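You operate a simulated robot arm through the tools that you are given. There is no shell and no other tool.

The job below is to be done with a simulated two-armed robot. You get a single attempt, and the scene is never put back.

## Task
Take the dish cloth from the table top and hang it over the towel rail.

The check looks at the end state, three seconds after you hand in, the way a careful person would. Anything else that was tipped, shoved, dropped, spilled or broken makes it a failure. Flat cloth is picked up by pressing the open fingertips on it (5 to 10 N) and closing them slowly along it; thin cloth reads only 2 to 8 mm in the jaws.

## Robot
Two 7-joint arms with two-finger parallel grippers on one trunk, on a base that moves. Base frame: it is fixed to the floor where the robot stands at the start and does not move with it; the origin is under the middle of the robot, x ahead of it, y to its left, z up. Lengths are in m, angles in degrees, forces in N, time in s.
The left shoulder is at the start at [0.07, 0.13, 1.037], the right one opposite. With the tool pointing down near the work surface each hand reaches from about 0.2 to 0.52 m from the robot's upright axis, wherever it stands, measured 20 degrees to its own side. Places, roughly: dish cloth [-2.5, 2.25, 0.75]. Payload 1.57 kg a hand.
Tool frame (each hand has its own): the origin (TCP) lies between the finger pads and is the grasp point; the fingertips stand 0.03 m ahead of it; z points along the fingers, y is the line along which they close. Largest opening 0.08 m; finger width 0.017, thickness 0.012; the body of the gripper, 0.04 by 0.082 m, starts 0.08 m behind the TCP.
Orientation is that of the tool frame in the base frame, as a unit quaternion [x, y, z, w]. With the fingers straight down and closing along the base's y, the tool's x points along the base's -x, its y along +y and its z along -z.

## Interface
- The arms move only by the tool nudge_tool. It takes "left_plan", "right_plan" or both (then of equal length, played together; a hand with none holds still); each is a list of rows, each an object of numbers (a shift or turn left out is 0, a gripper value left out holds the last): "fingers": the finger opening in m, from 0 to 0.08; "tx", "ty", "tz": the shift along the base's x, y, z in m; "wx", "wy", "wz": the turn, a rotation vector about the base's x, y, z in rad. In form: [{"fingers": .., "tx": .., "ty": .., "tz": .., "wx": .., "wy": .., "wz": ..}, ...]. A call has 1 to 20 rows; each row shifts and turns the commanded pose from where the row before left it. Rows are played at 5 a second. More than 0.05 m and 8.6 degrees between two rows, or a gripper value outside its range, and nothing of the call is played. A pose out of reach is approached as far as the arm can. The call stops where the force on the tool passes 40 N (or 10 N more than at its start, if that is more) or the arm is blocked; 0.2 s more then pass. Each finger travels about 0.108 m/s and halts on what it meets, pressing with about 36 N; the grip force reading is that of the motor and also rises with nothing between the fingers. The clock runs only during rows and for 0.2 s after the last one: add rows that do not move to give the fingers time. It gives the time, the measured TCP pose, the force on the tool (base axes), the opening and the grip force at its end, in the units of the frame above (readings bear some noise), with the torque about the TCP (base axes, N m) and any sound that the robot's microphone picked up.
- Cameras (640 x 400 px; columns grow to the right, rows downward): "scene" is now at [0.1493, -0.0195, 1.2581]; the picture's right is [-0.18, -0.98, 0.00], its down [-0.58, 0.11, -0.81] and it looks along [0.80, -0.15, -0.59] (base axes); focal length 249 px, centre (320, 200). "left" rides on the left gripper at [0.072, 0.007, -0.122] in its tool frame; the picture's right is [-0.09, 1.00, 0.00], its down [-0.84, -0.08, -0.54] and it looks along [-0.54, -0.05, 0.84] (tool axes); focal length 238 px, centre (320, 200). "right" rides on the right gripper at [0.072, -0.007, -0.122] in its tool frame; the picture's right is [0.09, 1.00, 0.00], its down [-0.84, 0.08, -0.54] and it looks along [-0.54, 0.05, 0.84] (tool axes); focal length 238 px, centre (320, 200). There is no depth. A picture from a camera that has moved, and an enlarged one, comes with that camera's place and axes in the base frame and with its lens. The place of the scene camera against the robot may be out by one fixed shift of up to 0.018 m in any direction.
- snapshot(camera): a new picture of that camera. No time passes.
- move_column(by): slides the trunk up (or, below 0, down) by that many m; the arms and the scene camera ride with it, the base frame stays. It gives what a move gives, with no picture.
- base_move(legs): drives the robot by 1 to 6 legs, each [ahead, left, turn to the left] in m, m and degrees, along the robot's own axes; the way and the turn of a leg run together, so that a leg with both is an arc; at most 1.5 m and 180 degrees a leg. The arms and the cameras ride along, it lands a little off, and it stops where it bumps. It gives what a move gives.
- turn_head(pan, tilt): turns the head with the scene camera to pan (to the left, within 86 degrees either way) and tilt (down, from -29 to 69), counted from straight ahead of the robot. It gives what a move gives.
- inspect(camera, box): a new picture of the part [left, top, right, bottom] of that camera's present view, enlarged. No time passes.
- sign_off(): hands the job in; it is judged then, once.

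Nothing tells you exact positions but the pictures and the camera data. Unless the task says otherwise, let go and move clear before handing in.

The tools are called after "Call:" as name(argument=value, ...) on one line, values as JSON. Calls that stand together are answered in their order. nudge_tool: Moves the arms, as the interface text tells. Its arguments: {"type":"object","properties":{"left_plan":{"type":"array","items":{"type":"object","properties":{"fingers":{"type":"number"},"tx":{"type":"number"},"ty":{"type":"number"},"tz":{"type":"number"},"wx":{"type":"number"},"wy":{"type":"number"},"wz":{"type":"number"}}}},"right_plan":{"type":"array","items":{"type":"object","properties":{"fingers":{"type":"number"},"tx":{"type":"number"},"ty":{"type":"number"},"tz":{"type":"number"},"wx":{"type":"number"},"wy":{"type":"number"},"wz":{"type":"number"}}}}},"required":[]} The other tools are called the same way: move_column (by) moves the trunk up or down; base_move (legs) drives the base; turn_head (pan, tilt) turns the head that bears the scene camera; snapshot (camera) takes a picture; inspect (camera, box) takes an enlarged picture of a part of a camera's view; sign_off () hands the job in.

At the start:

```text
t: 0.0
left_eef_pos: [0.3636, 0.1301, 0.9233]
left_tcp_rot: [0.0, 1.0, 0.0, 0.0]
left_wrist_force: [-1.0, 1.0, -0.7]
left_moment: [-0.01, -0.01, 0.03]
left_finger_gap: 0.08
left_gripper_force: 0.1
right_eef_pos: [0.2971, -0.1404, 0.9461]
right_tcp_rot: [0.0, 1.0, 0.001, 0.0]
right_wrist_force: [0.6, 0.2, -0.1]
right_moment: [0.01, 0.01, 0.01]
right_finger_gap: 0.0801
right_gripper_force: 0.0
trunk travel left (down, up): [-0.675, 0.265]
robot x, y, heading: [-0.0009, 0.0029, -0.1]
head pan, tilt (commanded): [-10.5, 35.9]
```

scene: 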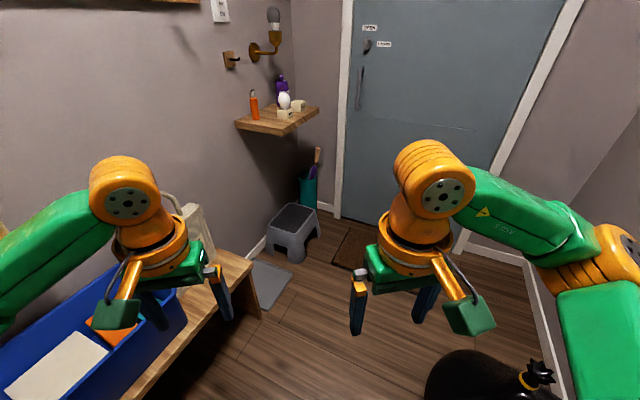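
right: 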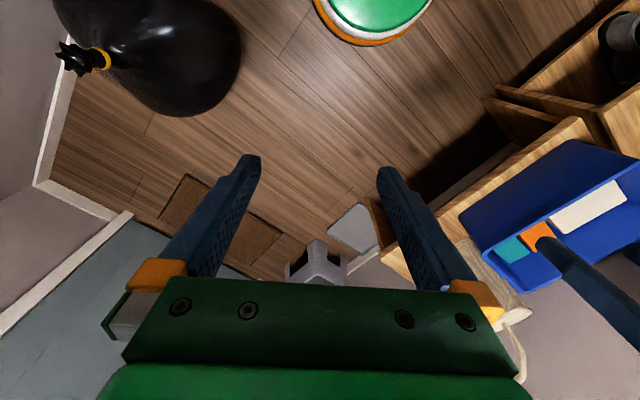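
left: 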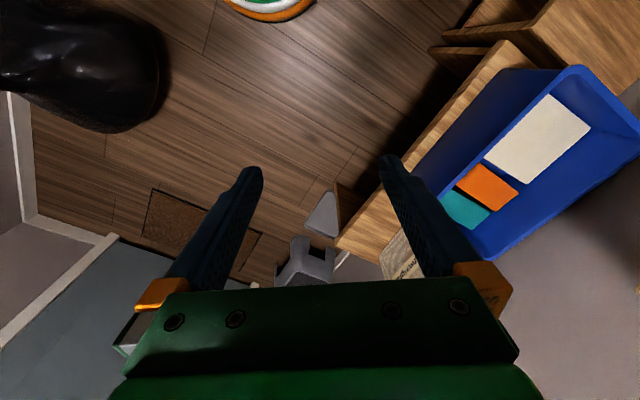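

I see a hallway with a bench and blue crate to my left, a door ahead, and a bin bag to my right; the cloth should be behind me to the left at about [-2.5, 2.25]. I'll look around with the head before driving.

Call:
turn_head(pan=86, tilt=20)

Call:
snapshot(camera="scene")

Call:
turn_head(pan=-86, tilt=20)

Call:
snapshot(camera="scene")

```text
t: 1.7
left_eef_pos: [0.363, 0.1288, 0.9243]
left_tcp_rot: [0.0, 1.0, 0.0, 0.0]
left_wrist_force: [0.5, 1.1, -0.6]
left_moment: [0.02, 0.01, -0.02]
left_finger_gap: 0.0797
left_gripper_force: 0.0
right_eef_pos: [0.2981, -0.1401, 0.9472]
right_tcp_rot: [0.0, 1.0, 0.0, -0.001]
right_wrist_force: [0.0, 1.5, 0.9]
right_moment: [0.02, 0.02, 0.02]
right_finger_gap: 0.0802
right_gripper_force: 0.1
trunk travel left (down, up): [-0.675, 0.265]
robot x, y, heading: [0.002, 0.002, 0.0]
head pan, tilt (commanded): [85.9, 20.0]
```

```text
taken
camera scene: at [0.0699, 0.0894, 1.2833], right [1.0, -0.07, 0.0], down [-0.02, -0.34, -0.94], along [0.07, 0.94, -0.34], focal length 249 px, centre (320, 200)
```

scene: 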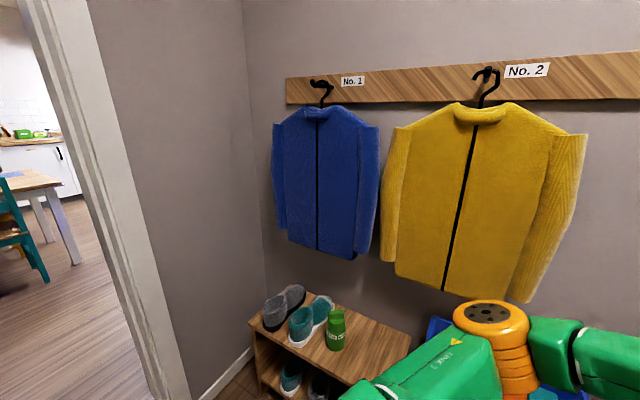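

```text
t: 4.3
left_eef_pos: [0.3645, 0.1286, 0.9247]
left_tcp_rot: [0.0, 1.0, 0.0, 0.0]
left_wrist_force: [0.2, 0.0, 0.6]
left_moment: [-0.01, 0.01, -0.02]
left_finger_gap: 0.0799
left_gripper_force: 0.1
right_eef_pos: [0.2967, -0.1398, 0.9463]
right_tcp_rot: [0.001, 1.0, 0.0, 0.001]
right_wrist_force: [-0.7, -0.5, 0.9]
right_moment: [-0.01, -0.03, 0.02]
right_finger_gap: 0.08
right_gripper_force: 0.0
trunk travel left (down, up): [-0.675, 0.265]
robot x, y, heading: [-0.002, -0.0028, -0.0]
head pan, tilt (commanded): [-85.9, 20.0]
```

```text
taken
camera scene: at [0.0699, -0.0964, 1.2833], right [-1.0, -0.07, 0.0], down [-0.02, 0.34, -0.94], along [0.07, -0.94, -0.34], focal length 249 px, centre (320, 200)
```

scene: 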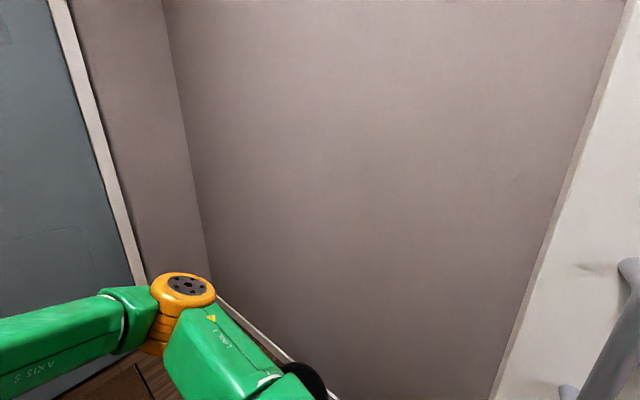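

Through the doorway on my left I can see a kitchen with a table at about [-2.2, 2.2], which matches the cloth position. I'll turn in place to face it and look at the doorway.

Call:
base_move(legs=[[0, 0, 130]])

Call:
turn_head(pan=0, tilt=20)

Call:
snapshot(camera="scene")

```text
t: 10.1
left_eef_pos: [-0.332, 0.1983, 0.9243]
left_tcp_rot: [0.905, -0.425, 0.0, 0.0]
left_wrist_force: [-0.3, 0.7, -0.4]
left_moment: [0.04, 0.0, -0.03]
left_finger_gap: 0.08
left_gripper_force: 0.0
right_eef_pos: [-0.0817, 0.3181, 0.9472]
right_tcp_rot: [0.905, -0.425, 0.001, -0.001]
right_wrist_force: [0.2, -0.1, 0.2]
right_moment: [0.03, -0.04, 0.04]
right_finger_gap: 0.0797
right_gripper_force: 0.1
trunk travel left (down, up): [-0.675, 0.265]
robot x, y, heading: [0.0011, 0.0034, 129.7]
head pan, tilt (commanded): [-85.9, 20.0]
```

```text
t: 11.7
left_eef_pos: [-0.3315, 0.1966, 0.9243]
left_tcp_rot: [0.906, -0.424, 0.0, 0.0]
left_wrist_force: [0.1, 0.0, -0.3]
left_moment: [-0.03, 0.0, 0.01]
left_finger_gap: 0.08
left_gripper_force: 0.1
right_eef_pos: [-0.0809, 0.3184, 0.9468]
right_tcp_rot: [0.905, -0.424, 0.0, 0.0]
right_wrist_force: [0.6, 0.3, -0.2]
right_moment: [0.02, 0.0, -0.03]
right_finger_gap: 0.0801
right_gripper_force: 0.0
trunk travel left (down, up): [-0.675, 0.265]
robot x, y, heading: [-0.0005, -0.0013, 129.8]
head pan, tilt (commanded): [0.0, 20.0]
```

```text
taken
camera scene: at [-0.0785, 0.1069, 1.2833], right [0.77, 0.64, 0.0], down [0.22, -0.26, -0.94], along [-0.6, 0.72, -0.34], focal length 249 px, centre (320, 200)
```

scene: 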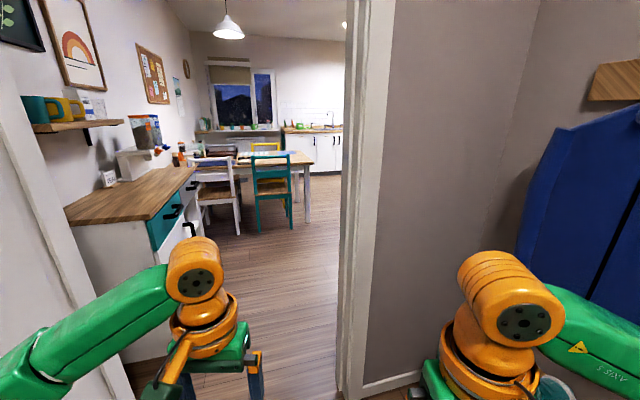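

The kitchen lies through the doorway just left of straight ahead, with a table and chairs. I'll look more closely at the door opening and the floor.

Call:
turn_head(pan=20, tilt=45)

Call:
snapshot(camera="scene")

Call:
turn_head(pan=30, tilt=10)

Call:
snapshot(camera="scene")

Call:
inspect(camera="scene", box=[300, 80, 560, 250])

```text
t: 12.6
left_eef_pos: [-0.3322, 0.1969, 0.9239]
left_tcp_rot: [0.905, -0.425, 0.0, 0.0]
left_wrist_force: [0.5, -0.1, -0.4]
left_moment: [-0.02, 0.03, 0.02]
left_finger_gap: 0.0798
left_gripper_force: 0.1
right_eef_pos: [-0.0828, 0.3177, 0.9453]
right_tcp_rot: [0.905, -0.425, 0.001, 0.0]
right_wrist_force: [-0.1, -0.2, -0.3]
right_moment: [0.03, 0.02, 0.02]
right_finger_gap: 0.08
right_gripper_force: 0.0
trunk travel left (down, up): [-0.675, 0.265]
robot x, y, heading: [-0.0005, 0.0013, 129.5]
head pan, tilt (commanded): [20.0, 45.0]
```

```text
taken
camera scene: at [-0.0893, 0.0763, 1.2447], right [0.51, 0.86, 0.0], down [0.61, -0.36, -0.71], along [-0.61, 0.36, -0.71], focal length 249 px, centre (320, 200)
```

scene: 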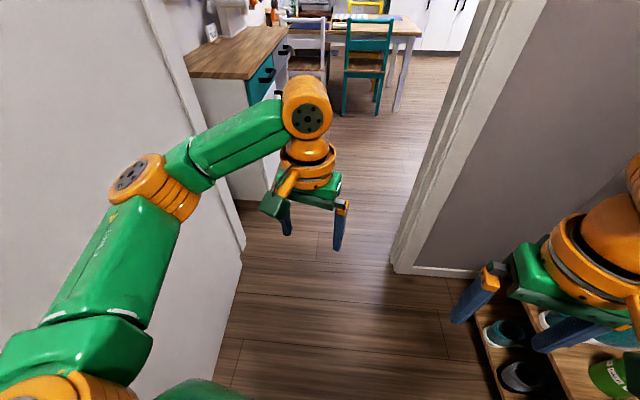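

```text
t: 13.6
left_eef_pos: [-0.3314, 0.1966, 0.9244]
left_tcp_rot: [0.905, -0.425, 0.0, 0.0]
left_wrist_force: [0.0, 0.2, -0.9]
left_moment: [-0.02, -0.01, -0.02]
left_finger_gap: 0.0796
left_gripper_force: 0.0
right_eef_pos: [-0.0823, 0.3172, 0.946]
right_tcp_rot: [0.906, -0.424, 0.0, -0.001]
right_wrist_force: [1.0, -0.2, -0.2]
right_moment: [-0.03, -0.01, 0.02]
right_finger_gap: 0.0801
right_gripper_force: 0.0
trunk travel left (down, up): [-0.675, 0.265]
robot x, y, heading: [-0.001, 0.0035, 129.4]
head pan, tilt (commanded): [30.0, 10.0]
```

```text
taken
camera scene: at [-0.1063, 0.0674, 1.2995], right [0.35, 0.94, 0.0], down [0.16, -0.06, -0.98], along [-0.92, 0.34, -0.17], focal length 249 px, centre (320, 200)
```

scene: 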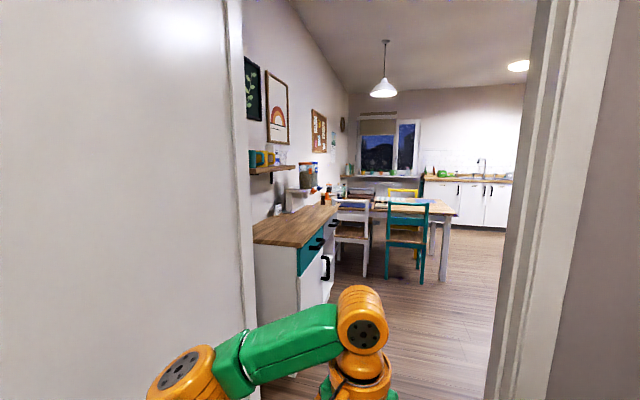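

```text
2.35 times, centred on (430, 165) of scene
camera zoom: at [-0.1063, 0.0674, 1.2995], right [0.35, 0.94, 0.0], down [0.16, -0.06, -0.98], along [-0.92, 0.34, -0.17], focal length 585 px, centre (61, 282)
```

zoom: 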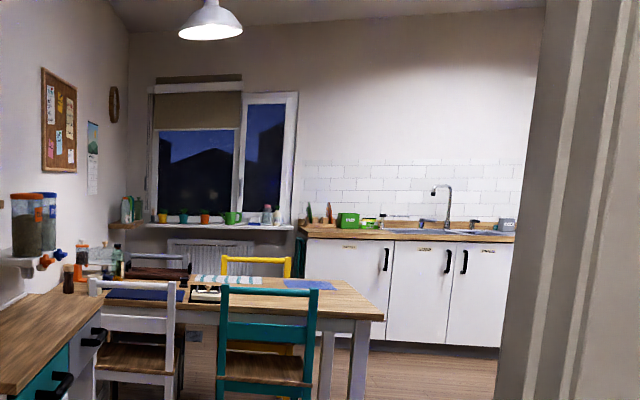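

The door opening appears to be centered near [-0.69, 0.41] with its passage along heading ~150°. I'll align to 150° and check my elbows against the door frame.

Call:
base_move(legs=[[0, 0, 20]])

Call:
turn_head(pan=0, tilt=40)

Call:
snapshot(camera="scene")

Call:
turn_head(pan=0, tilt=0)

Call:
snapshot(camera="scene")

```text
t: 15.1
left_eef_pos: [-0.3788, 0.0722, 0.9249]
left_tcp_rot: [0.965, -0.262, -0.001, 0.0]
left_wrist_force: [0.5, -0.3, 0.3]
left_moment: [0.0, 0.02, 0.0]
left_finger_gap: 0.0802
left_gripper_force: 0.0
right_eef_pos: [-0.1853, 0.2716, 0.9466]
right_tcp_rot: [0.965, -0.261, 0.0, 0.0]
right_wrist_force: [-0.5, 0.9, -0.3]
right_moment: [-0.02, 0.0, -0.04]
right_finger_gap: 0.0799
right_gripper_force: 0.0
trunk travel left (down, up): [-0.675, 0.265]
robot x, y, heading: [-0.0008, -0.001, 149.4]
head pan, tilt (commanded): [30.0, 10.0]
```

```text
t: 16.0
left_eef_pos: [-0.3794, 0.072, 0.9237]
left_tcp_rot: [0.965, -0.261, 0.0, 0.0]
left_wrist_force: [0.3, 0.4, 0.3]
left_moment: [-0.06, 0.01, 0.02]
left_finger_gap: 0.0804
left_gripper_force: 0.0
right_eef_pos: [-0.1867, 0.2714, 0.948]
right_tcp_rot: [0.965, -0.261, 0.0, 0.001]
right_wrist_force: [0.3, 0.4, -0.1]
right_moment: [0.0, 0.0, 0.0]
right_finger_gap: 0.0801
right_gripper_force: 0.0
trunk travel left (down, up): [-0.675, 0.265]
robot x, y, heading: [0.0023, 0.0012, 149.9]
head pan, tilt (commanded): [0.0, 40.0]
```

```text
taken
camera scene: at [-0.1038, 0.0647, 1.2519], right [0.5, 0.86, 0.0], down [0.55, -0.32, -0.77], along [-0.66, 0.39, -0.64], focal length 249 px, centre (320, 200)
```

scene: 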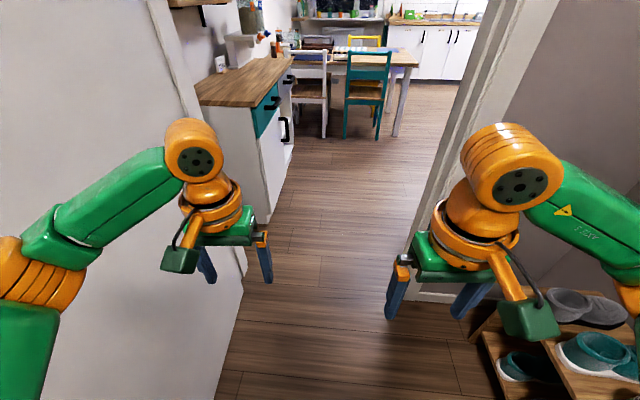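

```text
t: 17.1
left_eef_pos: [-0.3793, 0.0716, 0.924]
left_tcp_rot: [0.965, -0.262, -0.001, 0.0]
left_wrist_force: [0.6, 0.2, 0.8]
left_moment: [0.01, -0.02, 0.01]
left_finger_gap: 0.08
left_gripper_force: 0.1
right_eef_pos: [-0.1863, 0.2706, 0.9463]
right_tcp_rot: [0.965, -0.261, 0.001, 0.0]
right_wrist_force: [-0.7, -0.4, -0.6]
right_moment: [-0.04, -0.02, 0.02]
right_finger_gap: 0.0799
right_gripper_force: 0.0
trunk travel left (down, up): [-0.675, 0.265]
robot x, y, heading: [0.0018, -0.0001, 149.8]
head pan, tilt (commanded): [0.0, 0.0]
```

```text
taken
camera scene: at [-0.1081, 0.0674, 1.3155], right [0.51, 0.86, 0.0], down [0.0, 0.0, -1.0], along [-0.86, 0.51, 0.0], focal length 249 px, centre (320, 200)
```

scene: 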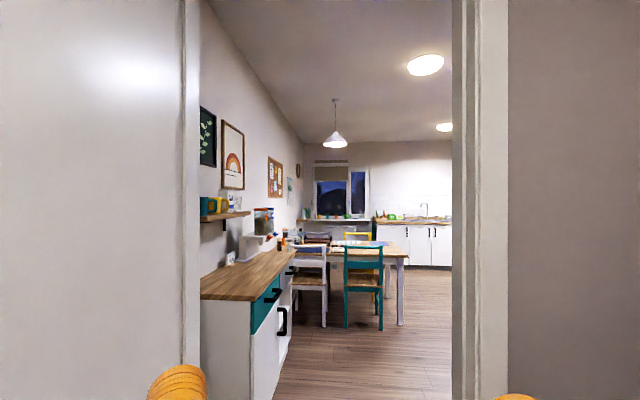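

The opening is about 0.9 m wide along heading ~144°, and my elbows stick out roughly 0.4 m each side. I'll stretch both hands forward to draw the elbows in and check with the camera.

Call:
nudge_tool(left_plan=[{"tx": -0.035, "ty": 0.02, "tz": 0.01}, {"tx": -0.035, "ty": 0.02, "tz": 0.01}, {"tx": -0.035, "ty": 0.02, "tz": 0.01}, {}], right_plan=[{"tx": -0.038, "ty": 0.022, "tz": 0.005}, {"tx": -0.038, "ty": 0.022, "tz": 0.005}, {"tx": -0.038, "ty": 0.022, "tz": 0.005}, {"tx": -0.038, "ty": 0.022, "tz": 0.005}])

Call:
turn_head(pan=0, tilt=50)

Call:
snapshot(camera="scene")

```text
t: 18.1
left_eef_pos: [-0.4748, 0.1197, 0.9521]
left_tcp_rot: [0.965, -0.262, 0.0, 0.0]
left_wrist_force: [0.0, -0.1, 0.0]
left_moment: [0.06, 0.0, -0.01]
left_finger_gap: 0.0804
left_gripper_force: 0.0
left hand out of reach, approached as far as the arm can: row 3
right_eef_pos: [-0.333, 0.3538, 0.9642]
right_tcp_rot: [0.965, -0.261, 0.001, -0.004]
right_wrist_force: [-0.2, -0.1, -0.5]
right_moment: [-0.01, -0.04, -0.04]
right_finger_gap: 0.0801
right_gripper_force: 0.1
right hand out of reach, approached as far as the arm can: row 4
trunk travel left (down, up): [-0.675, 0.265]
robot x, y, heading: [0.0026, 0.0001, 149.8]
head pan, tilt (commanded): [0.0, 0.0]
```

```text
t: 19.3
left_eef_pos: [-0.4728, 0.1217, 0.9522]
left_tcp_rot: [0.965, -0.262, 0.0, 0.0]
left_wrist_force: [-0.5, -0.2, 0.2]
left_moment: [0.01, 0.01, 0.03]
left_finger_gap: 0.08
left_gripper_force: 0.0
right_eef_pos: [-0.331, 0.3562, 0.9636]
right_tcp_rot: [0.965, -0.261, 0.0, 0.0]
right_wrist_force: [-0.6, 0.2, 0.3]
right_moment: [-0.01, 0.01, -0.03]
right_finger_gap: 0.0798
right_gripper_force: 0.1
trunk travel left (down, up): [-0.675, 0.265]
robot x, y, heading: [-0.0016, 0.0015, 150.0]
head pan, tilt (commanded): [0.0, 50.0]
```

```text
taken
camera scene: at [-0.097, 0.0608, 1.2377], right [0.51, 0.86, 0.0], down [0.66, -0.39, -0.64], along [-0.56, 0.32, -0.77], focal length 249 px, centre (320, 200)
```

scene: 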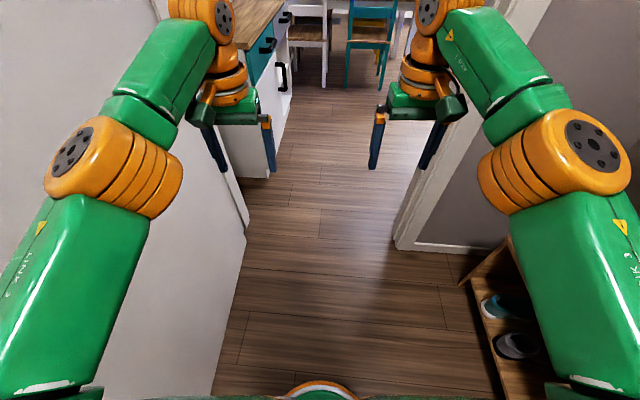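

Arms are now drawn in to about ±0.3 m. I'll turn to the passage heading and drive through the doorway into the kitchen, stopping well short of the chairs.

Call:
base_move(legs=[[0, 0.04, -6], [0.8, 0, 0]])

Call:
turn_head(pan=0, tilt=25)

Call:
snapshot(camera="scene")

```text
t: 24.1
left_eef_pos: [-1.1233, 0.6083, 0.9521]
left_tcp_rot: [0.951, -0.31, 0.0, 0.0]
left_wrist_force: [-0.8, -0.8, 0.6]
left_moment: [0.0, 0.03, -0.02]
left_finger_gap: 0.08
left_gripper_force: 0.1
right_eef_pos: [-0.9584, 0.8267, 0.9633]
right_tcp_rot: [0.951, -0.309, 0.0, 0.0]
right_wrist_force: [0.0, 0.1, -0.5]
right_moment: [0.01, -0.01, 0.0]
right_finger_gap: 0.08
right_gripper_force: 0.1
trunk travel left (down, up): [-0.675, 0.265]
robot x, y, heading: [-0.6653, 0.4378, 143.9]
head pan, tilt (commanded): [0.0, 50.0]
```

```text
t: 25.0
left_eef_pos: [-1.1244, 0.6091, 0.9513]
left_tcp_rot: [0.951, -0.309, -0.001, 0.001]
left_wrist_force: [0.3, -0.1, 0.3]
left_moment: [0.01, 0.0, 0.04]
left_finger_gap: 0.08
left_gripper_force: 0.0
right_eef_pos: [-0.9589, 0.8265, 0.963]
right_tcp_rot: [0.951, -0.31, 0.0, 0.001]
right_wrist_force: [-0.5, 0.5, 0.5]
right_moment: [0.01, 0.01, 0.04]
right_finger_gap: 0.0805
right_gripper_force: 0.1
trunk travel left (down, up): [-0.675, 0.265]
robot x, y, heading: [-0.6645, 0.4379, 143.8]
head pan, tilt (commanded): [0.0, 25.0]
```

```text
taken
camera scene: at [-0.7683, 0.5194, 1.2751], right [0.59, 0.81, 0.0], down [0.34, -0.25, -0.91], along [-0.73, 0.53, -0.42], focal length 249 px, centre (320, 200)
```

scene: 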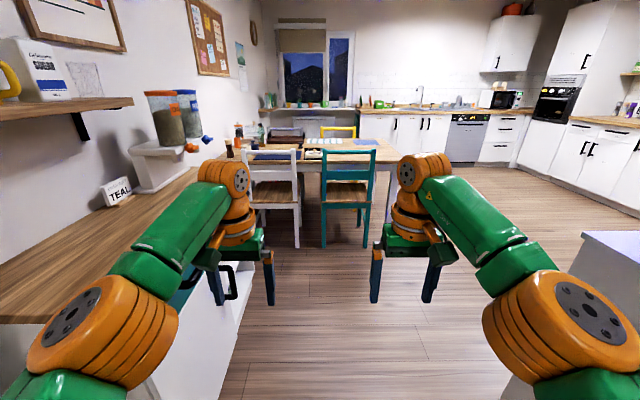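

I'm in the doorway with the kitchen ahead: cabinet on the left, a white unit to the right, the table with a blue cloth ahead. I'll look around for the towel rail.

Call:
turn_head(pan=-50, tilt=25)

Call:
snapshot(camera="scene")

Call:
turn_head(pan=-15, tilt=10)

Call:
inspect(camera="scene", box=[150, 120, 400, 276])

Call:
inspect(camera="scene", box=[350, 100, 640, 281])

```text
t: 26.2
left_eef_pos: [-1.1249, 0.6085, 0.9527]
left_tcp_rot: [0.951, -0.31, -0.001, 0.0]
left_wrist_force: [0.5, 0.0, -0.2]
left_moment: [-0.02, 0.01, 0.01]
left_finger_gap: 0.0797
left_gripper_force: 0.0
right_eef_pos: [-0.9601, 0.8256, 0.9638]
right_tcp_rot: [0.951, -0.31, 0.0, 0.0]
right_wrist_force: [0.9, -0.1, 0.0]
right_moment: [0.01, -0.04, 0.03]
right_finger_gap: 0.0802
right_gripper_force: 0.1
trunk travel left (down, up): [-0.675, 0.265]
robot x, y, heading: [-0.665, 0.4387, 144.0]
head pan, tilt (commanded): [-50.0, 25.0]
```

```text
taken
camera scene: at [-0.7003, 0.557, 1.2752], right [1.0, 0.07, 0.0], down [0.03, -0.42, -0.91], along [-0.06, 0.9, -0.42], focal length 249 px, centre (320, 200)
```

scene: 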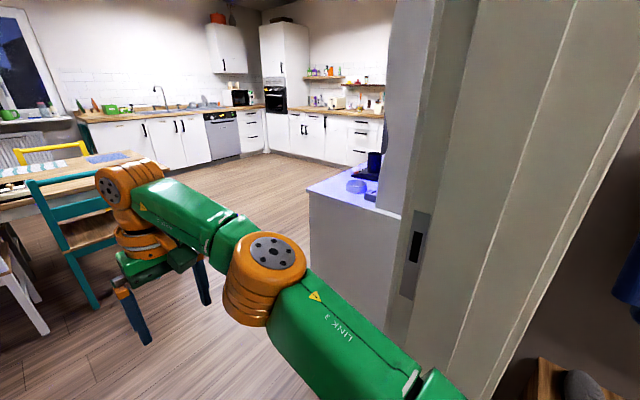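

```text
t: 27.2
left_eef_pos: [-1.1243, 0.6093, 0.9524]
left_tcp_rot: [0.951, -0.31, 0.0, 0.0]
left_wrist_force: [-0.2, 0.4, 0.4]
left_moment: [0.0, -0.03, 0.02]
left_finger_gap: 0.0801
left_gripper_force: 0.0
right_eef_pos: [-0.9608, 0.8272, 0.9629]
right_tcp_rot: [0.951, -0.31, 0.0, 0.0]
right_wrist_force: [0.4, -0.3, 0.2]
right_moment: [-0.03, -0.02, 0.05]
right_finger_gap: 0.0802
right_gripper_force: 0.1
trunk travel left (down, up): [-0.675, 0.265]
robot x, y, heading: [-0.6645, 0.438, 143.8]
head pan, tilt (commanded): [-15.0, 10.0]
```

```text
2.56 times, centred on (275, 198) of scene
camera zoom: at [-0.7522, 0.5376, 1.2995], right [0.78, 0.63, 0.0], down [0.11, -0.14, -0.98], along [-0.62, 0.77, -0.17], focal length 636 px, centre (435, 205)
```

zoom: 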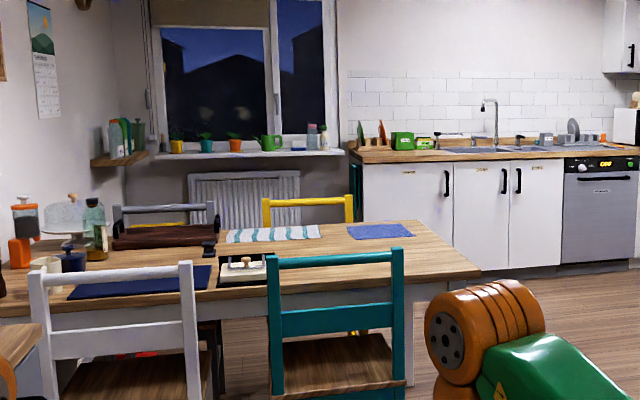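

```text
2.21 times, centred on (495, 190) of scene
camera zoom: at [-0.7522, 0.5376, 1.2995], right [0.78, 0.63, 0.0], down [0.11, -0.14, -0.98], along [-0.62, 0.77, -0.17], focal length 549 px, centre (-66, 221)
```

zoom: 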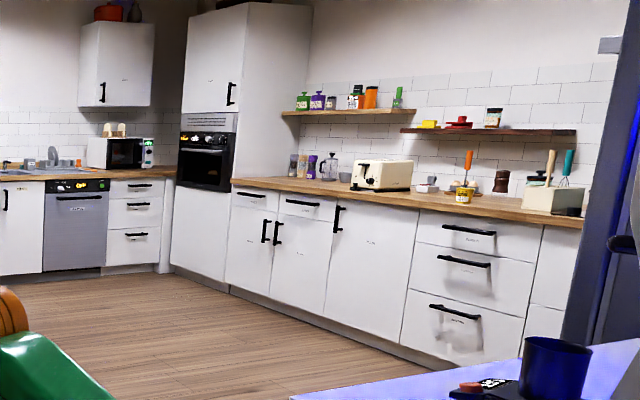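

The blue cloth near the table's right end fits the given cloth place; no towel rail seen yet. I'll drive on to clear the doorway and look around more.

Call:
base_move(legs=[[0.95, 0, 0]])

Call:
turn_head(pan=80, tilt=15)

Call:
snapshot(camera="scene")

Call:
turn_head(pan=0, tilt=20)

Call:
snapshot(camera="scene")

Call:
turn_head(pan=-60, tilt=15)

Call:
snapshot(camera="scene")

Call:
turn_head(pan=-86, tilt=15)

Call:
snapshot(camera="scene")

```text
t: 32.1
left_eef_pos: [-1.8911, 1.1644, 0.9529]
left_tcp_rot: [0.951, -0.309, 0.001, -0.001]
left_wrist_force: [0.1, 0.5, 0.3]
left_moment: [0.0, -0.02, 0.01]
left_finger_gap: 0.0796
left_gripper_force: 0.1
right_eef_pos: [-1.7253, 1.3819, 0.962]
right_tcp_rot: [0.951, -0.308, -0.001, 0.001]
right_wrist_force: [0.5, -0.2, -0.4]
right_moment: [-0.01, -0.02, -0.03]
right_finger_gap: 0.0801
right_gripper_force: 0.1
trunk travel left (down, up): [-0.675, 0.265]
robot x, y, heading: [-1.4296, 0.9959, 144.1]
head pan, tilt (commanded): [-15.0, 10.0]
```

```text
t: 33.8
left_eef_pos: [-1.8905, 1.1651, 0.9519]
left_tcp_rot: [0.951, -0.309, 0.001, 0.001]
left_wrist_force: [-0.3, 0.1, -0.3]
left_moment: [0.02, -0.01, -0.04]
left_finger_gap: 0.0799
left_gripper_force: 0.0
right_eef_pos: [-1.7267, 1.3815, 0.9634]
right_tcp_rot: [0.951, -0.308, 0.0, 0.0]
right_wrist_force: [1.1, 0.2, -0.5]
right_moment: [0.0, 0.01, 0.0]
right_finger_gap: 0.0797
right_gripper_force: 0.1
trunk travel left (down, up): [-0.675, 0.265]
robot x, y, heading: [-1.4326, 0.9958, 144.1]
head pan, tilt (commanded): [80.0, 15.0]
```

```text
taken
camera scene: at [-1.5268, 0.9566, 1.2914], right [-0.69, 0.72, 0.0], down [0.19, 0.18, -0.97], along [-0.69, -0.67, -0.26], focal length 249 px, centre (320, 200)
```

scene: 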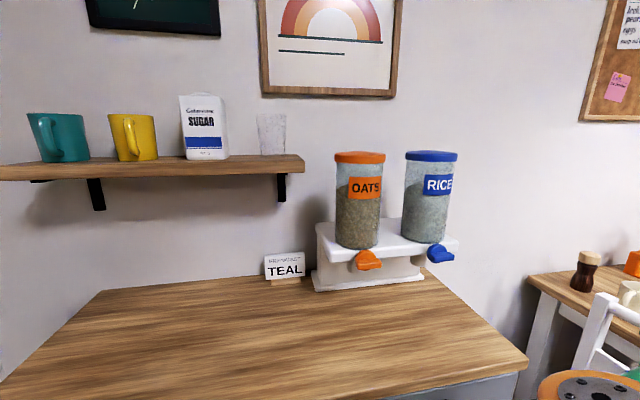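

```text
t: 35.4
left_eef_pos: [-1.8914, 1.1633, 0.9518]
left_tcp_rot: [0.951, -0.308, 0.0, -0.001]
left_wrist_force: [0.7, 1.3, -0.7]
left_moment: [-0.01, 0.01, 0.0]
left_finger_gap: 0.0802
left_gripper_force: 0.1
right_eef_pos: [-1.7254, 1.3821, 0.9632]
right_tcp_rot: [0.951, -0.309, 0.0, 0.0]
right_wrist_force: [-0.2, 0.6, -0.4]
right_moment: [0.03, -0.01, 0.03]
right_finger_gap: 0.08
right_gripper_force: 0.0
trunk travel left (down, up): [-0.675, 0.265]
robot x, y, heading: [-1.4297, 0.9948, 144.2]
head pan, tilt (commanded): [0.0, 20.0]
```

```text
taken
camera scene: at [-1.5351, 1.0761, 1.2832], right [0.59, 0.81, 0.0], down [0.28, -0.2, -0.94], along [-0.76, 0.55, -0.34], focal length 249 px, centre (320, 200)
```

scene: 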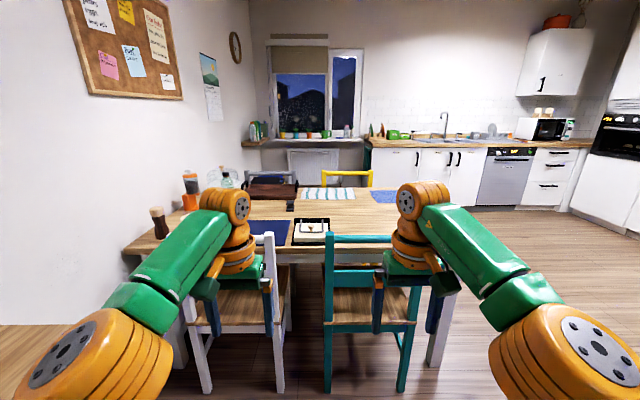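

```text
t: 36.7
left_eef_pos: [-1.8895, 1.1641, 0.9521]
left_tcp_rot: [0.951, -0.309, 0.0, 0.0]
left_wrist_force: [-0.4, -0.1, -0.2]
left_moment: [-0.02, 0.01, 0.02]
left_finger_gap: 0.0799
left_gripper_force: 0.0
right_eef_pos: [-1.7257, 1.3807, 0.9627]
right_tcp_rot: [0.951, -0.309, 0.0, 0.0]
right_wrist_force: [0.5, -0.2, -0.3]
right_moment: [0.0, 0.01, -0.02]
right_finger_gap: 0.0803
right_gripper_force: 0.0
trunk travel left (down, up): [-0.675, 0.265]
robot x, y, heading: [-1.4334, 0.9978, 144.1]
head pan, tilt (commanded): [-60.0, 15.0]
```

```text
taken
camera scene: at [-1.45, 1.1144, 1.2914], right [0.99, -0.1, 0.0], down [-0.03, -0.26, -0.97], along [0.1, 0.96, -0.26], focal length 249 px, centre (320, 200)
```

scene: 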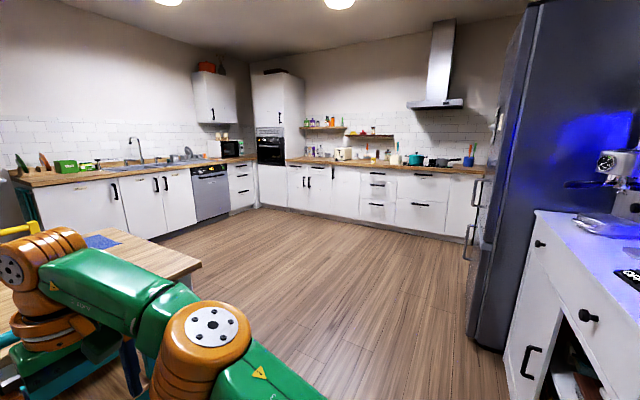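

```text
t: 37.6
left_eef_pos: [-1.8907, 1.1641, 0.9516]
left_tcp_rot: [0.951, -0.308, -0.001, -0.001]
left_wrist_force: [0.4, 0.6, -0.2]
left_moment: [-0.02, -0.01, -0.01]
left_finger_gap: 0.0799
left_gripper_force: 0.0
right_eef_pos: [-1.7261, 1.3813, 0.9625]
right_tcp_rot: [0.951, -0.308, 0.0, 0.0]
right_wrist_force: [0.0, 0.8, 0.1]
right_moment: [-0.03, -0.01, 0.01]
right_finger_gap: 0.0802
right_gripper_force: 0.0
trunk travel left (down, up): [-0.675, 0.265]
robot x, y, heading: [-1.4305, 0.9999, 144.1]
head pan, tilt (commanded): [-85.9, 15.0]
```

```text
taken
camera scene: at [-1.4104, 1.1009, 1.2914], right [0.85, -0.53, 0.0], down [-0.14, -0.22, -0.97], along [0.51, 0.82, -0.26], focal length 249 px, centre (320, 200)
```

scene: 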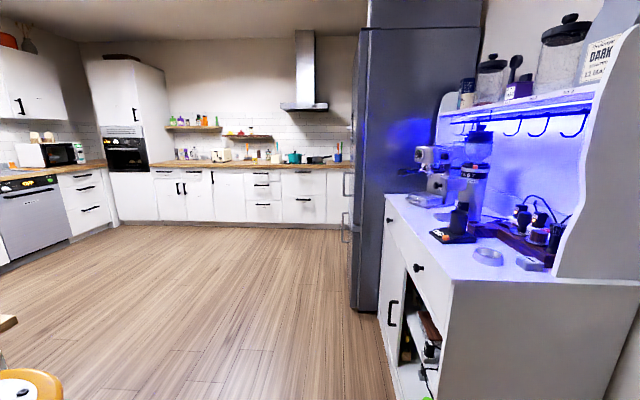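

Kitchen surveyed: sink run on the far wall, hob run on the right, coffee corner near me. I'll zoom toward the left end of the sink unit, where something dark green sits, to look for the towel rail.

Call:
turn_head(pan=-12, tilt=20)

Call:
inspect(camera="scene", box=[220, 80, 420, 205])

Call:
inspect(camera="scene", box=[160, 150, 400, 300])

Call:
inspect(camera="scene", box=[400, 60, 640, 210])

```text
t: 39.0
left_eef_pos: [-1.8912, 1.163, 0.9519]
left_tcp_rot: [0.951, -0.308, 0.0, 0.0]
left_wrist_force: [0.8, -0.2, 0.1]
left_moment: [-0.03, -0.04, 0.01]
left_finger_gap: 0.0801
left_gripper_force: 0.2
right_eef_pos: [-1.7251, 1.382, 0.9631]
right_tcp_rot: [0.951, -0.308, 0.001, 0.0]
right_wrist_force: [0.5, 0.0, -0.3]
right_moment: [0.01, 0.03, 0.0]
right_finger_gap: 0.0799
right_gripper_force: 0.1
trunk travel left (down, up): [-0.675, 0.265]
robot x, y, heading: [-1.433, 0.9951, 144.0]
head pan, tilt (commanded): [-12.0, 20.0]
```

```text
3.20 times, centred on (320, 142) of scene
camera zoom: at [-1.5219, 1.0907, 1.2833], right [0.74, 0.67, 0.0], down [0.23, -0.25, -0.94], along [-0.63, 0.7, -0.34], focal length 796 px, centre (320, 384)
```

zoom: 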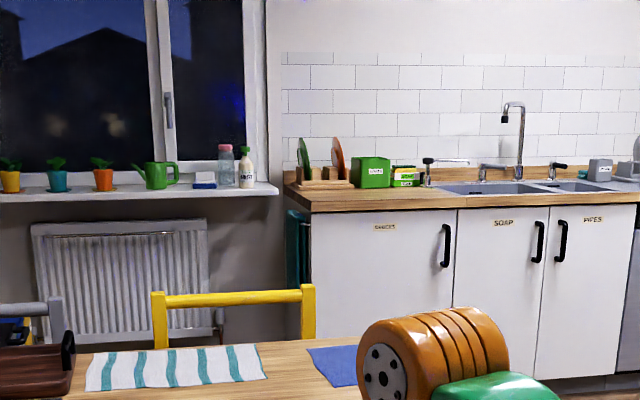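

```text
2.67 times, centred on (280, 225) of scene
camera zoom: at [-1.5219, 1.0907, 1.2833], right [0.74, 0.67, 0.0], down [0.23, -0.25, -0.94], along [-0.63, 0.7, -0.34], focal length 663 px, centre (427, 133)
```

zoom: 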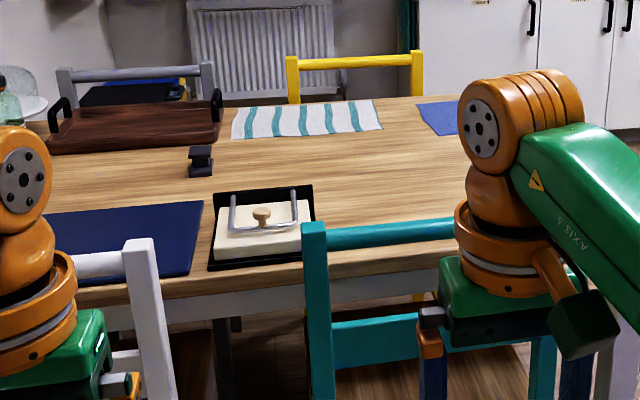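

```text
2.67 times, centred on (520, 135) of scene
camera zoom: at [-1.5219, 1.0907, 1.2833], right [0.74, 0.67, 0.0], down [0.23, -0.25, -0.94], along [-0.63, 0.7, -0.34], focal length 663 px, centre (-213, 373)
```

zoom: 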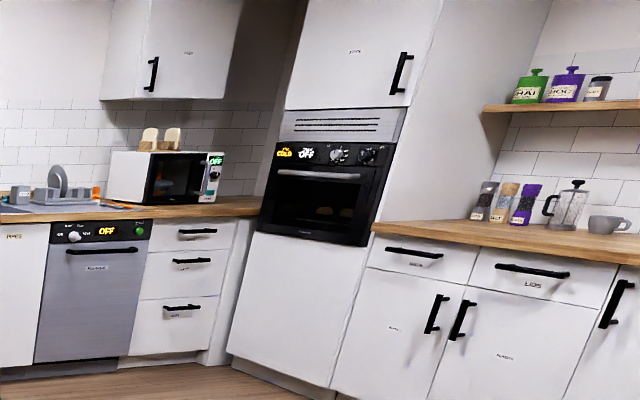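

The cloth appears to be the blue one around [-2.5, 2.35] near the table's right end; something teal hangs on the left end panel of the sink unit, possibly the rail. I'll go round to the right side of the table.

Call:
base_move(legs=[[0.12, 0, 0], [0, -1.15, 0]])

Call:
turn_head(pan=30, tilt=25)

Call:
snapshot(camera="scene")

Call:
inspect(camera="scene", box=[250, 80, 450, 205])

```text
t: 45.7
left_eef_pos: [-1.3179, 2.1635, 0.9514]
left_tcp_rot: [0.952, -0.307, 0.0, 0.0]
left_wrist_force: [0.4, -0.2, 0.6]
left_moment: [0.0, -0.01, 0.02]
left_finger_gap: 0.0799
left_gripper_force: 0.0
right_eef_pos: [-1.1549, 2.3835, 0.9638]
right_tcp_rot: [0.952, -0.307, 0.0, 0.001]
right_wrist_force: [0.9, 0.0, -0.1]
right_moment: [-0.02, 0.03, 0.02]
right_finger_gap: 0.0801
right_gripper_force: 0.0
trunk travel left (down, up): [-0.675, 0.265]
robot x, y, heading: [-0.8603, 1.9988, 144.4]
head pan, tilt (commanded): [-12.0, 20.0]
```

```text
t: 46.8
left_eef_pos: [-1.3183, 2.1642, 0.9521]
left_tcp_rot: [0.952, -0.306, 0.001, 0.001]
left_wrist_force: [-0.3, 0.7, -0.2]
left_moment: [0.01, -0.01, -0.01]
left_finger_gap: 0.0798
left_gripper_force: 0.0
right_eef_pos: [-1.1539, 2.383, 0.9637]
right_tcp_rot: [0.952, -0.307, 0.001, 0.0]
right_wrist_force: [-0.2, 0.9, -0.2]
right_moment: [0.01, 0.01, 0.02]
right_finger_gap: 0.0801
right_gripper_force: 0.2
trunk travel left (down, up): [-0.675, 0.265]
robot x, y, heading: [-0.86, 2.0002, 144.2]
head pan, tilt (commanded): [30.0, 25.0]
```

```text
taken
camera scene: at [-0.9783, 2.0327, 1.2752], right [0.1, 0.99, 0.0], down [0.42, -0.04, -0.91], along [-0.9, 0.09, -0.42], focal length 249 px, centre (320, 200)
```

scene: 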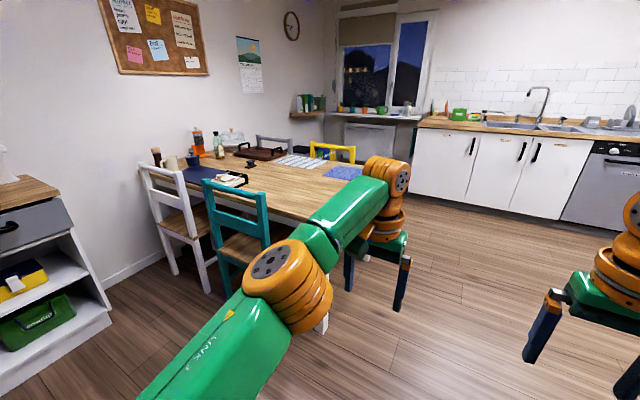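

```text
3.20 times, centred on (350, 142) of scene
camera zoom: at [-0.9783, 2.0327, 1.2752], right [0.1, 0.99, 0.0], down [0.42, -0.04, -0.91], along [-0.9, 0.09, -0.42], focal length 796 px, centre (224, 384)
```

zoom: 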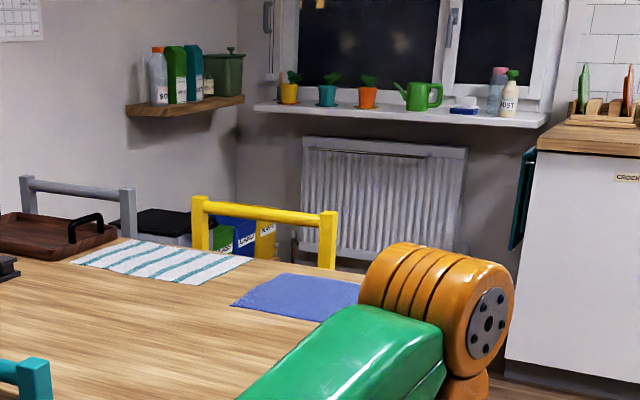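

I'm now to the right of the table with a clear floor ahead. I'll drive along the table's end and then turn left to face it.

Call:
base_move(legs=[[1.4, 0, 0], [0, 0, 90]])

Call:
turn_head(pan=-10, tilt=40)

Call:
snapshot(camera="scene")

Call:
turn_head(pan=-75, tilt=20)

Call:
snapshot(camera="scene")

```text
t: 57.5
left_eef_pos: [-2.1526, 2.3261, 0.9522]
left_tcp_rot: [0.886, 0.465, -0.001, 0.0]
left_wrist_force: [0.0, 0.0, 0.4]
left_moment: [0.02, 0.01, 0.0]
left_finger_gap: 0.0799
left_gripper_force: 0.2
right_eef_pos: [-2.3749, 2.4852, 0.9632]
right_tcp_rot: [0.885, 0.465, 0.001, 0.0]
right_wrist_force: [0.3, -0.3, 0.9]
right_moment: [0.02, -0.03, -0.02]
right_finger_gap: 0.0802
right_gripper_force: 0.0
trunk travel left (down, up): [-0.675, 0.265]
robot x, y, heading: [-1.9927, 2.7842, -124.6]
head pan, tilt (commanded): [30.0, 25.0]
```

```text
t: 58.6
left_eef_pos: [-2.1529, 2.3262, 0.9523]
left_tcp_rot: [0.885, 0.465, 0.0, -0.001]
left_wrist_force: [0.0, 0.0, 0.2]
left_moment: [0.0, -0.01, 0.0]
left_finger_gap: 0.0799
left_gripper_force: 0.1
right_eef_pos: [-2.3737, 2.4854, 0.9641]
right_tcp_rot: [0.885, 0.465, 0.0, -0.001]
right_wrist_force: [-0.6, 0.1, 0.0]
right_moment: [-0.02, 0.03, 0.03]
right_finger_gap: 0.0796
right_gripper_force: 0.1
trunk travel left (down, up): [-0.675, 0.265]
robot x, y, heading: [-1.9969, 2.787, -124.6]
head pan, tilt (commanded): [-10.0, 40.0]
```

```text
taken
camera scene: at [-2.0702, 2.6831, 1.2519], right [-0.71, 0.7, 0.0], down [0.45, 0.46, -0.77], along [-0.54, -0.55, -0.64], focal length 249 px, centre (320, 200)
```

scene: 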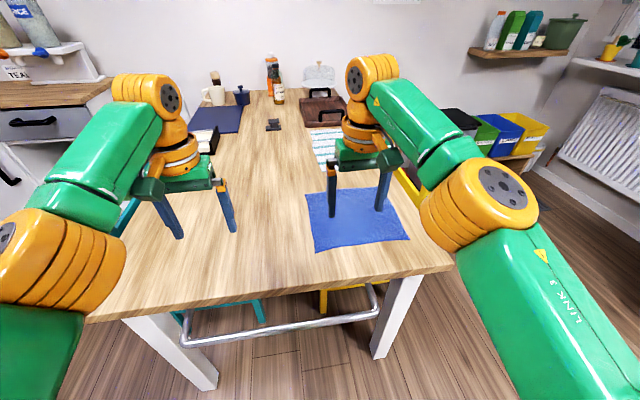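

```text
t: 60.0
left_eef_pos: [-2.1523, 2.3261, 0.9524]
left_tcp_rot: [0.885, 0.465, 0.0, -0.001]
left_wrist_force: [-0.4, 0.6, -0.4]
left_moment: [-0.04, 0.01, -0.03]
left_finger_gap: 0.0799
left_gripper_force: 0.1
right_eef_pos: [-2.374, 2.4859, 0.9635]
right_tcp_rot: [0.885, 0.465, 0.0, 0.0]
right_wrist_force: [-0.8, -0.9, 0.0]
right_moment: [-0.03, 0.01, 0.0]
right_finger_gap: 0.08
right_gripper_force: 0.0
trunk travel left (down, up): [-0.675, 0.265]
robot x, y, heading: [-1.9943, 2.7877, -124.6]
head pan, tilt (commanded): [-75.0, 20.0]
```

```text
taken
camera scene: at [-2.0983, 2.7748, 1.2832], right [0.34, 0.94, 0.0], down [0.32, -0.11, -0.94], along [-0.89, 0.32, -0.34], focal length 249 px, centre (320, 200)
```

scene: 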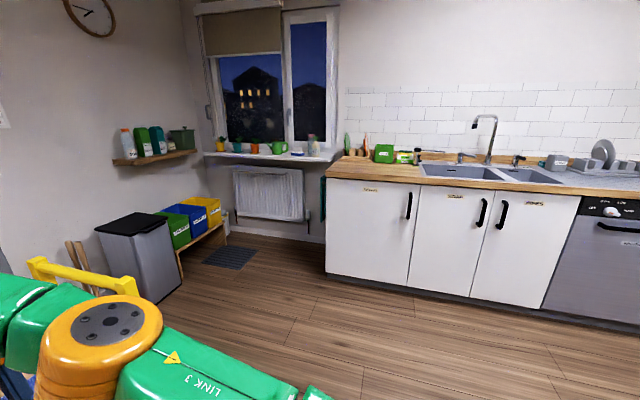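

I see the blue cloth in reach and a silver bar under this end of the table, which may be the towel rail. I'll zoom in on both it and the teal thing.

Call:
inspect(camera="scene", box=[270, 130, 390, 260])

Call:
turn_head(pan=0, tilt=60)

Call:
snapshot(camera="scene")

Call:
inspect(camera="scene", box=[140, 150, 440, 338])

Call:
snapshot(camera="right")

Call:
snapshot(camera="left")

```text
3.08 times, centred on (330, 195) of scene
camera zoom: at [-2.0983, 2.7748, 1.2832], right [0.34, 0.94, 0.0], down [0.32, -0.11, -0.94], along [-0.89, 0.32, -0.34], focal length 765 px, centre (289, 215)
```

zoom: 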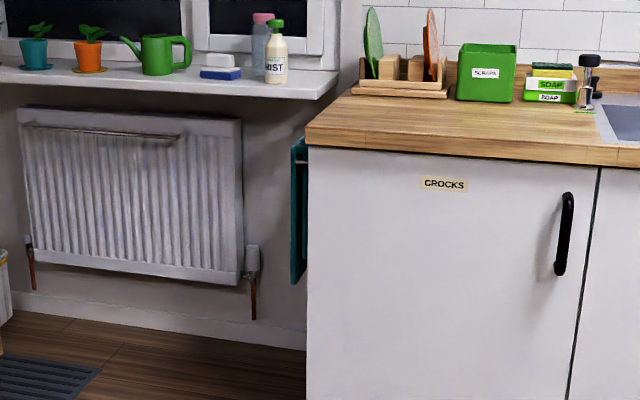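

```text
t: 61.4
left_eef_pos: [-2.1519, 2.3246, 0.9511]
left_tcp_rot: [0.885, 0.465, 0.0, 0.0]
left_wrist_force: [0.1, -0.8, -0.2]
left_moment: [-0.01, 0.0, 0.0]
left_finger_gap: 0.0801
left_gripper_force: 0.0
right_eef_pos: [-2.3739, 2.4864, 0.9643]
right_tcp_rot: [0.885, 0.465, 0.0, 0.0]
right_wrist_force: [0.3, 0.8, -0.4]
right_moment: [0.04, 0.0, 0.0]
right_finger_gap: 0.0799
right_gripper_force: 0.1
trunk travel left (down, up): [-0.675, 0.265]
robot x, y, heading: [-1.9931, 2.7909, -124.7]
head pan, tilt (commanded): [0.0, 60.0]
```

```text
taken
camera scene: at [-2.0485, 2.6888, 1.2251], right [-0.82, 0.57, 0.0], down [0.49, 0.71, -0.5], along [-0.28, -0.41, -0.87], focal length 249 px, centre (320, 200)
```

scene: 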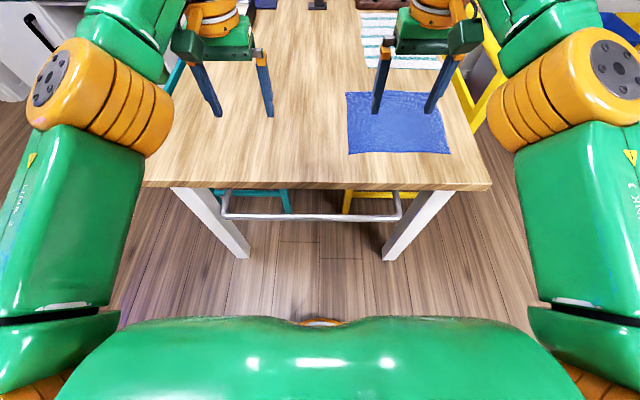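

```text
2.13 times, centred on (290, 244) of scene
camera zoom: at [-2.0485, 2.6888, 1.2251], right [-0.82, 0.57, 0.0], down [0.49, 0.71, -0.5], along [-0.28, -0.41, -0.87], focal length 529 px, centre (384, 106)
```

zoom: 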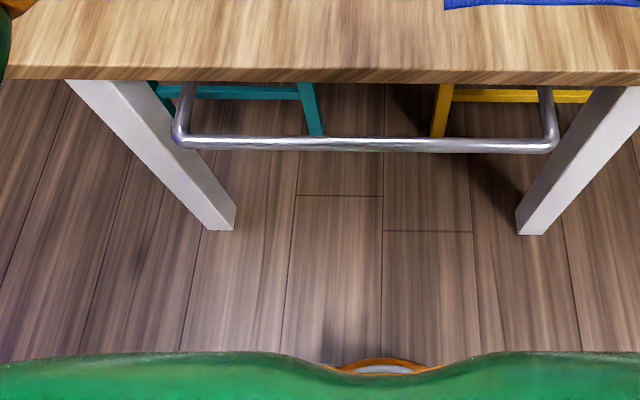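

```text
taken
camera right: at [-2.339, 2.548, 1.085], right [0.87, -0.49, 0.0], down [-0.41, -0.73, 0.54], along [-0.27, -0.47, -0.84], focal length 238 px, centre (320, 200)
```

right: 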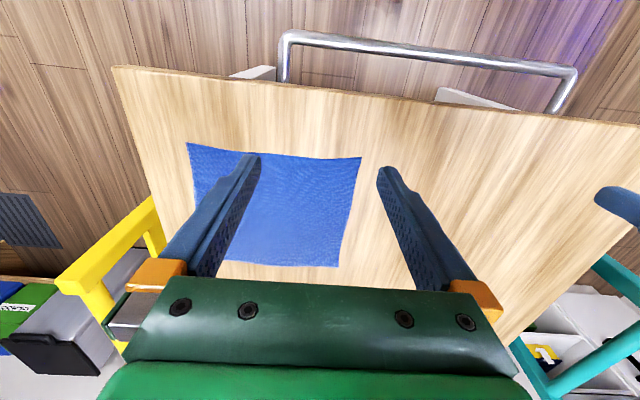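

```text
taken
camera left: at [-2.1064, 2.3813, 1.0738], right [0.77, -0.64, 0.0], down [-0.54, -0.64, 0.54], along [-0.35, -0.42, -0.84], focal length 238 px, centre (320, 200)
```

left: 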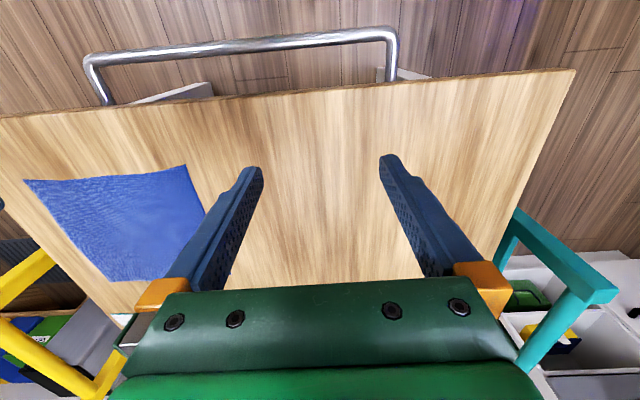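

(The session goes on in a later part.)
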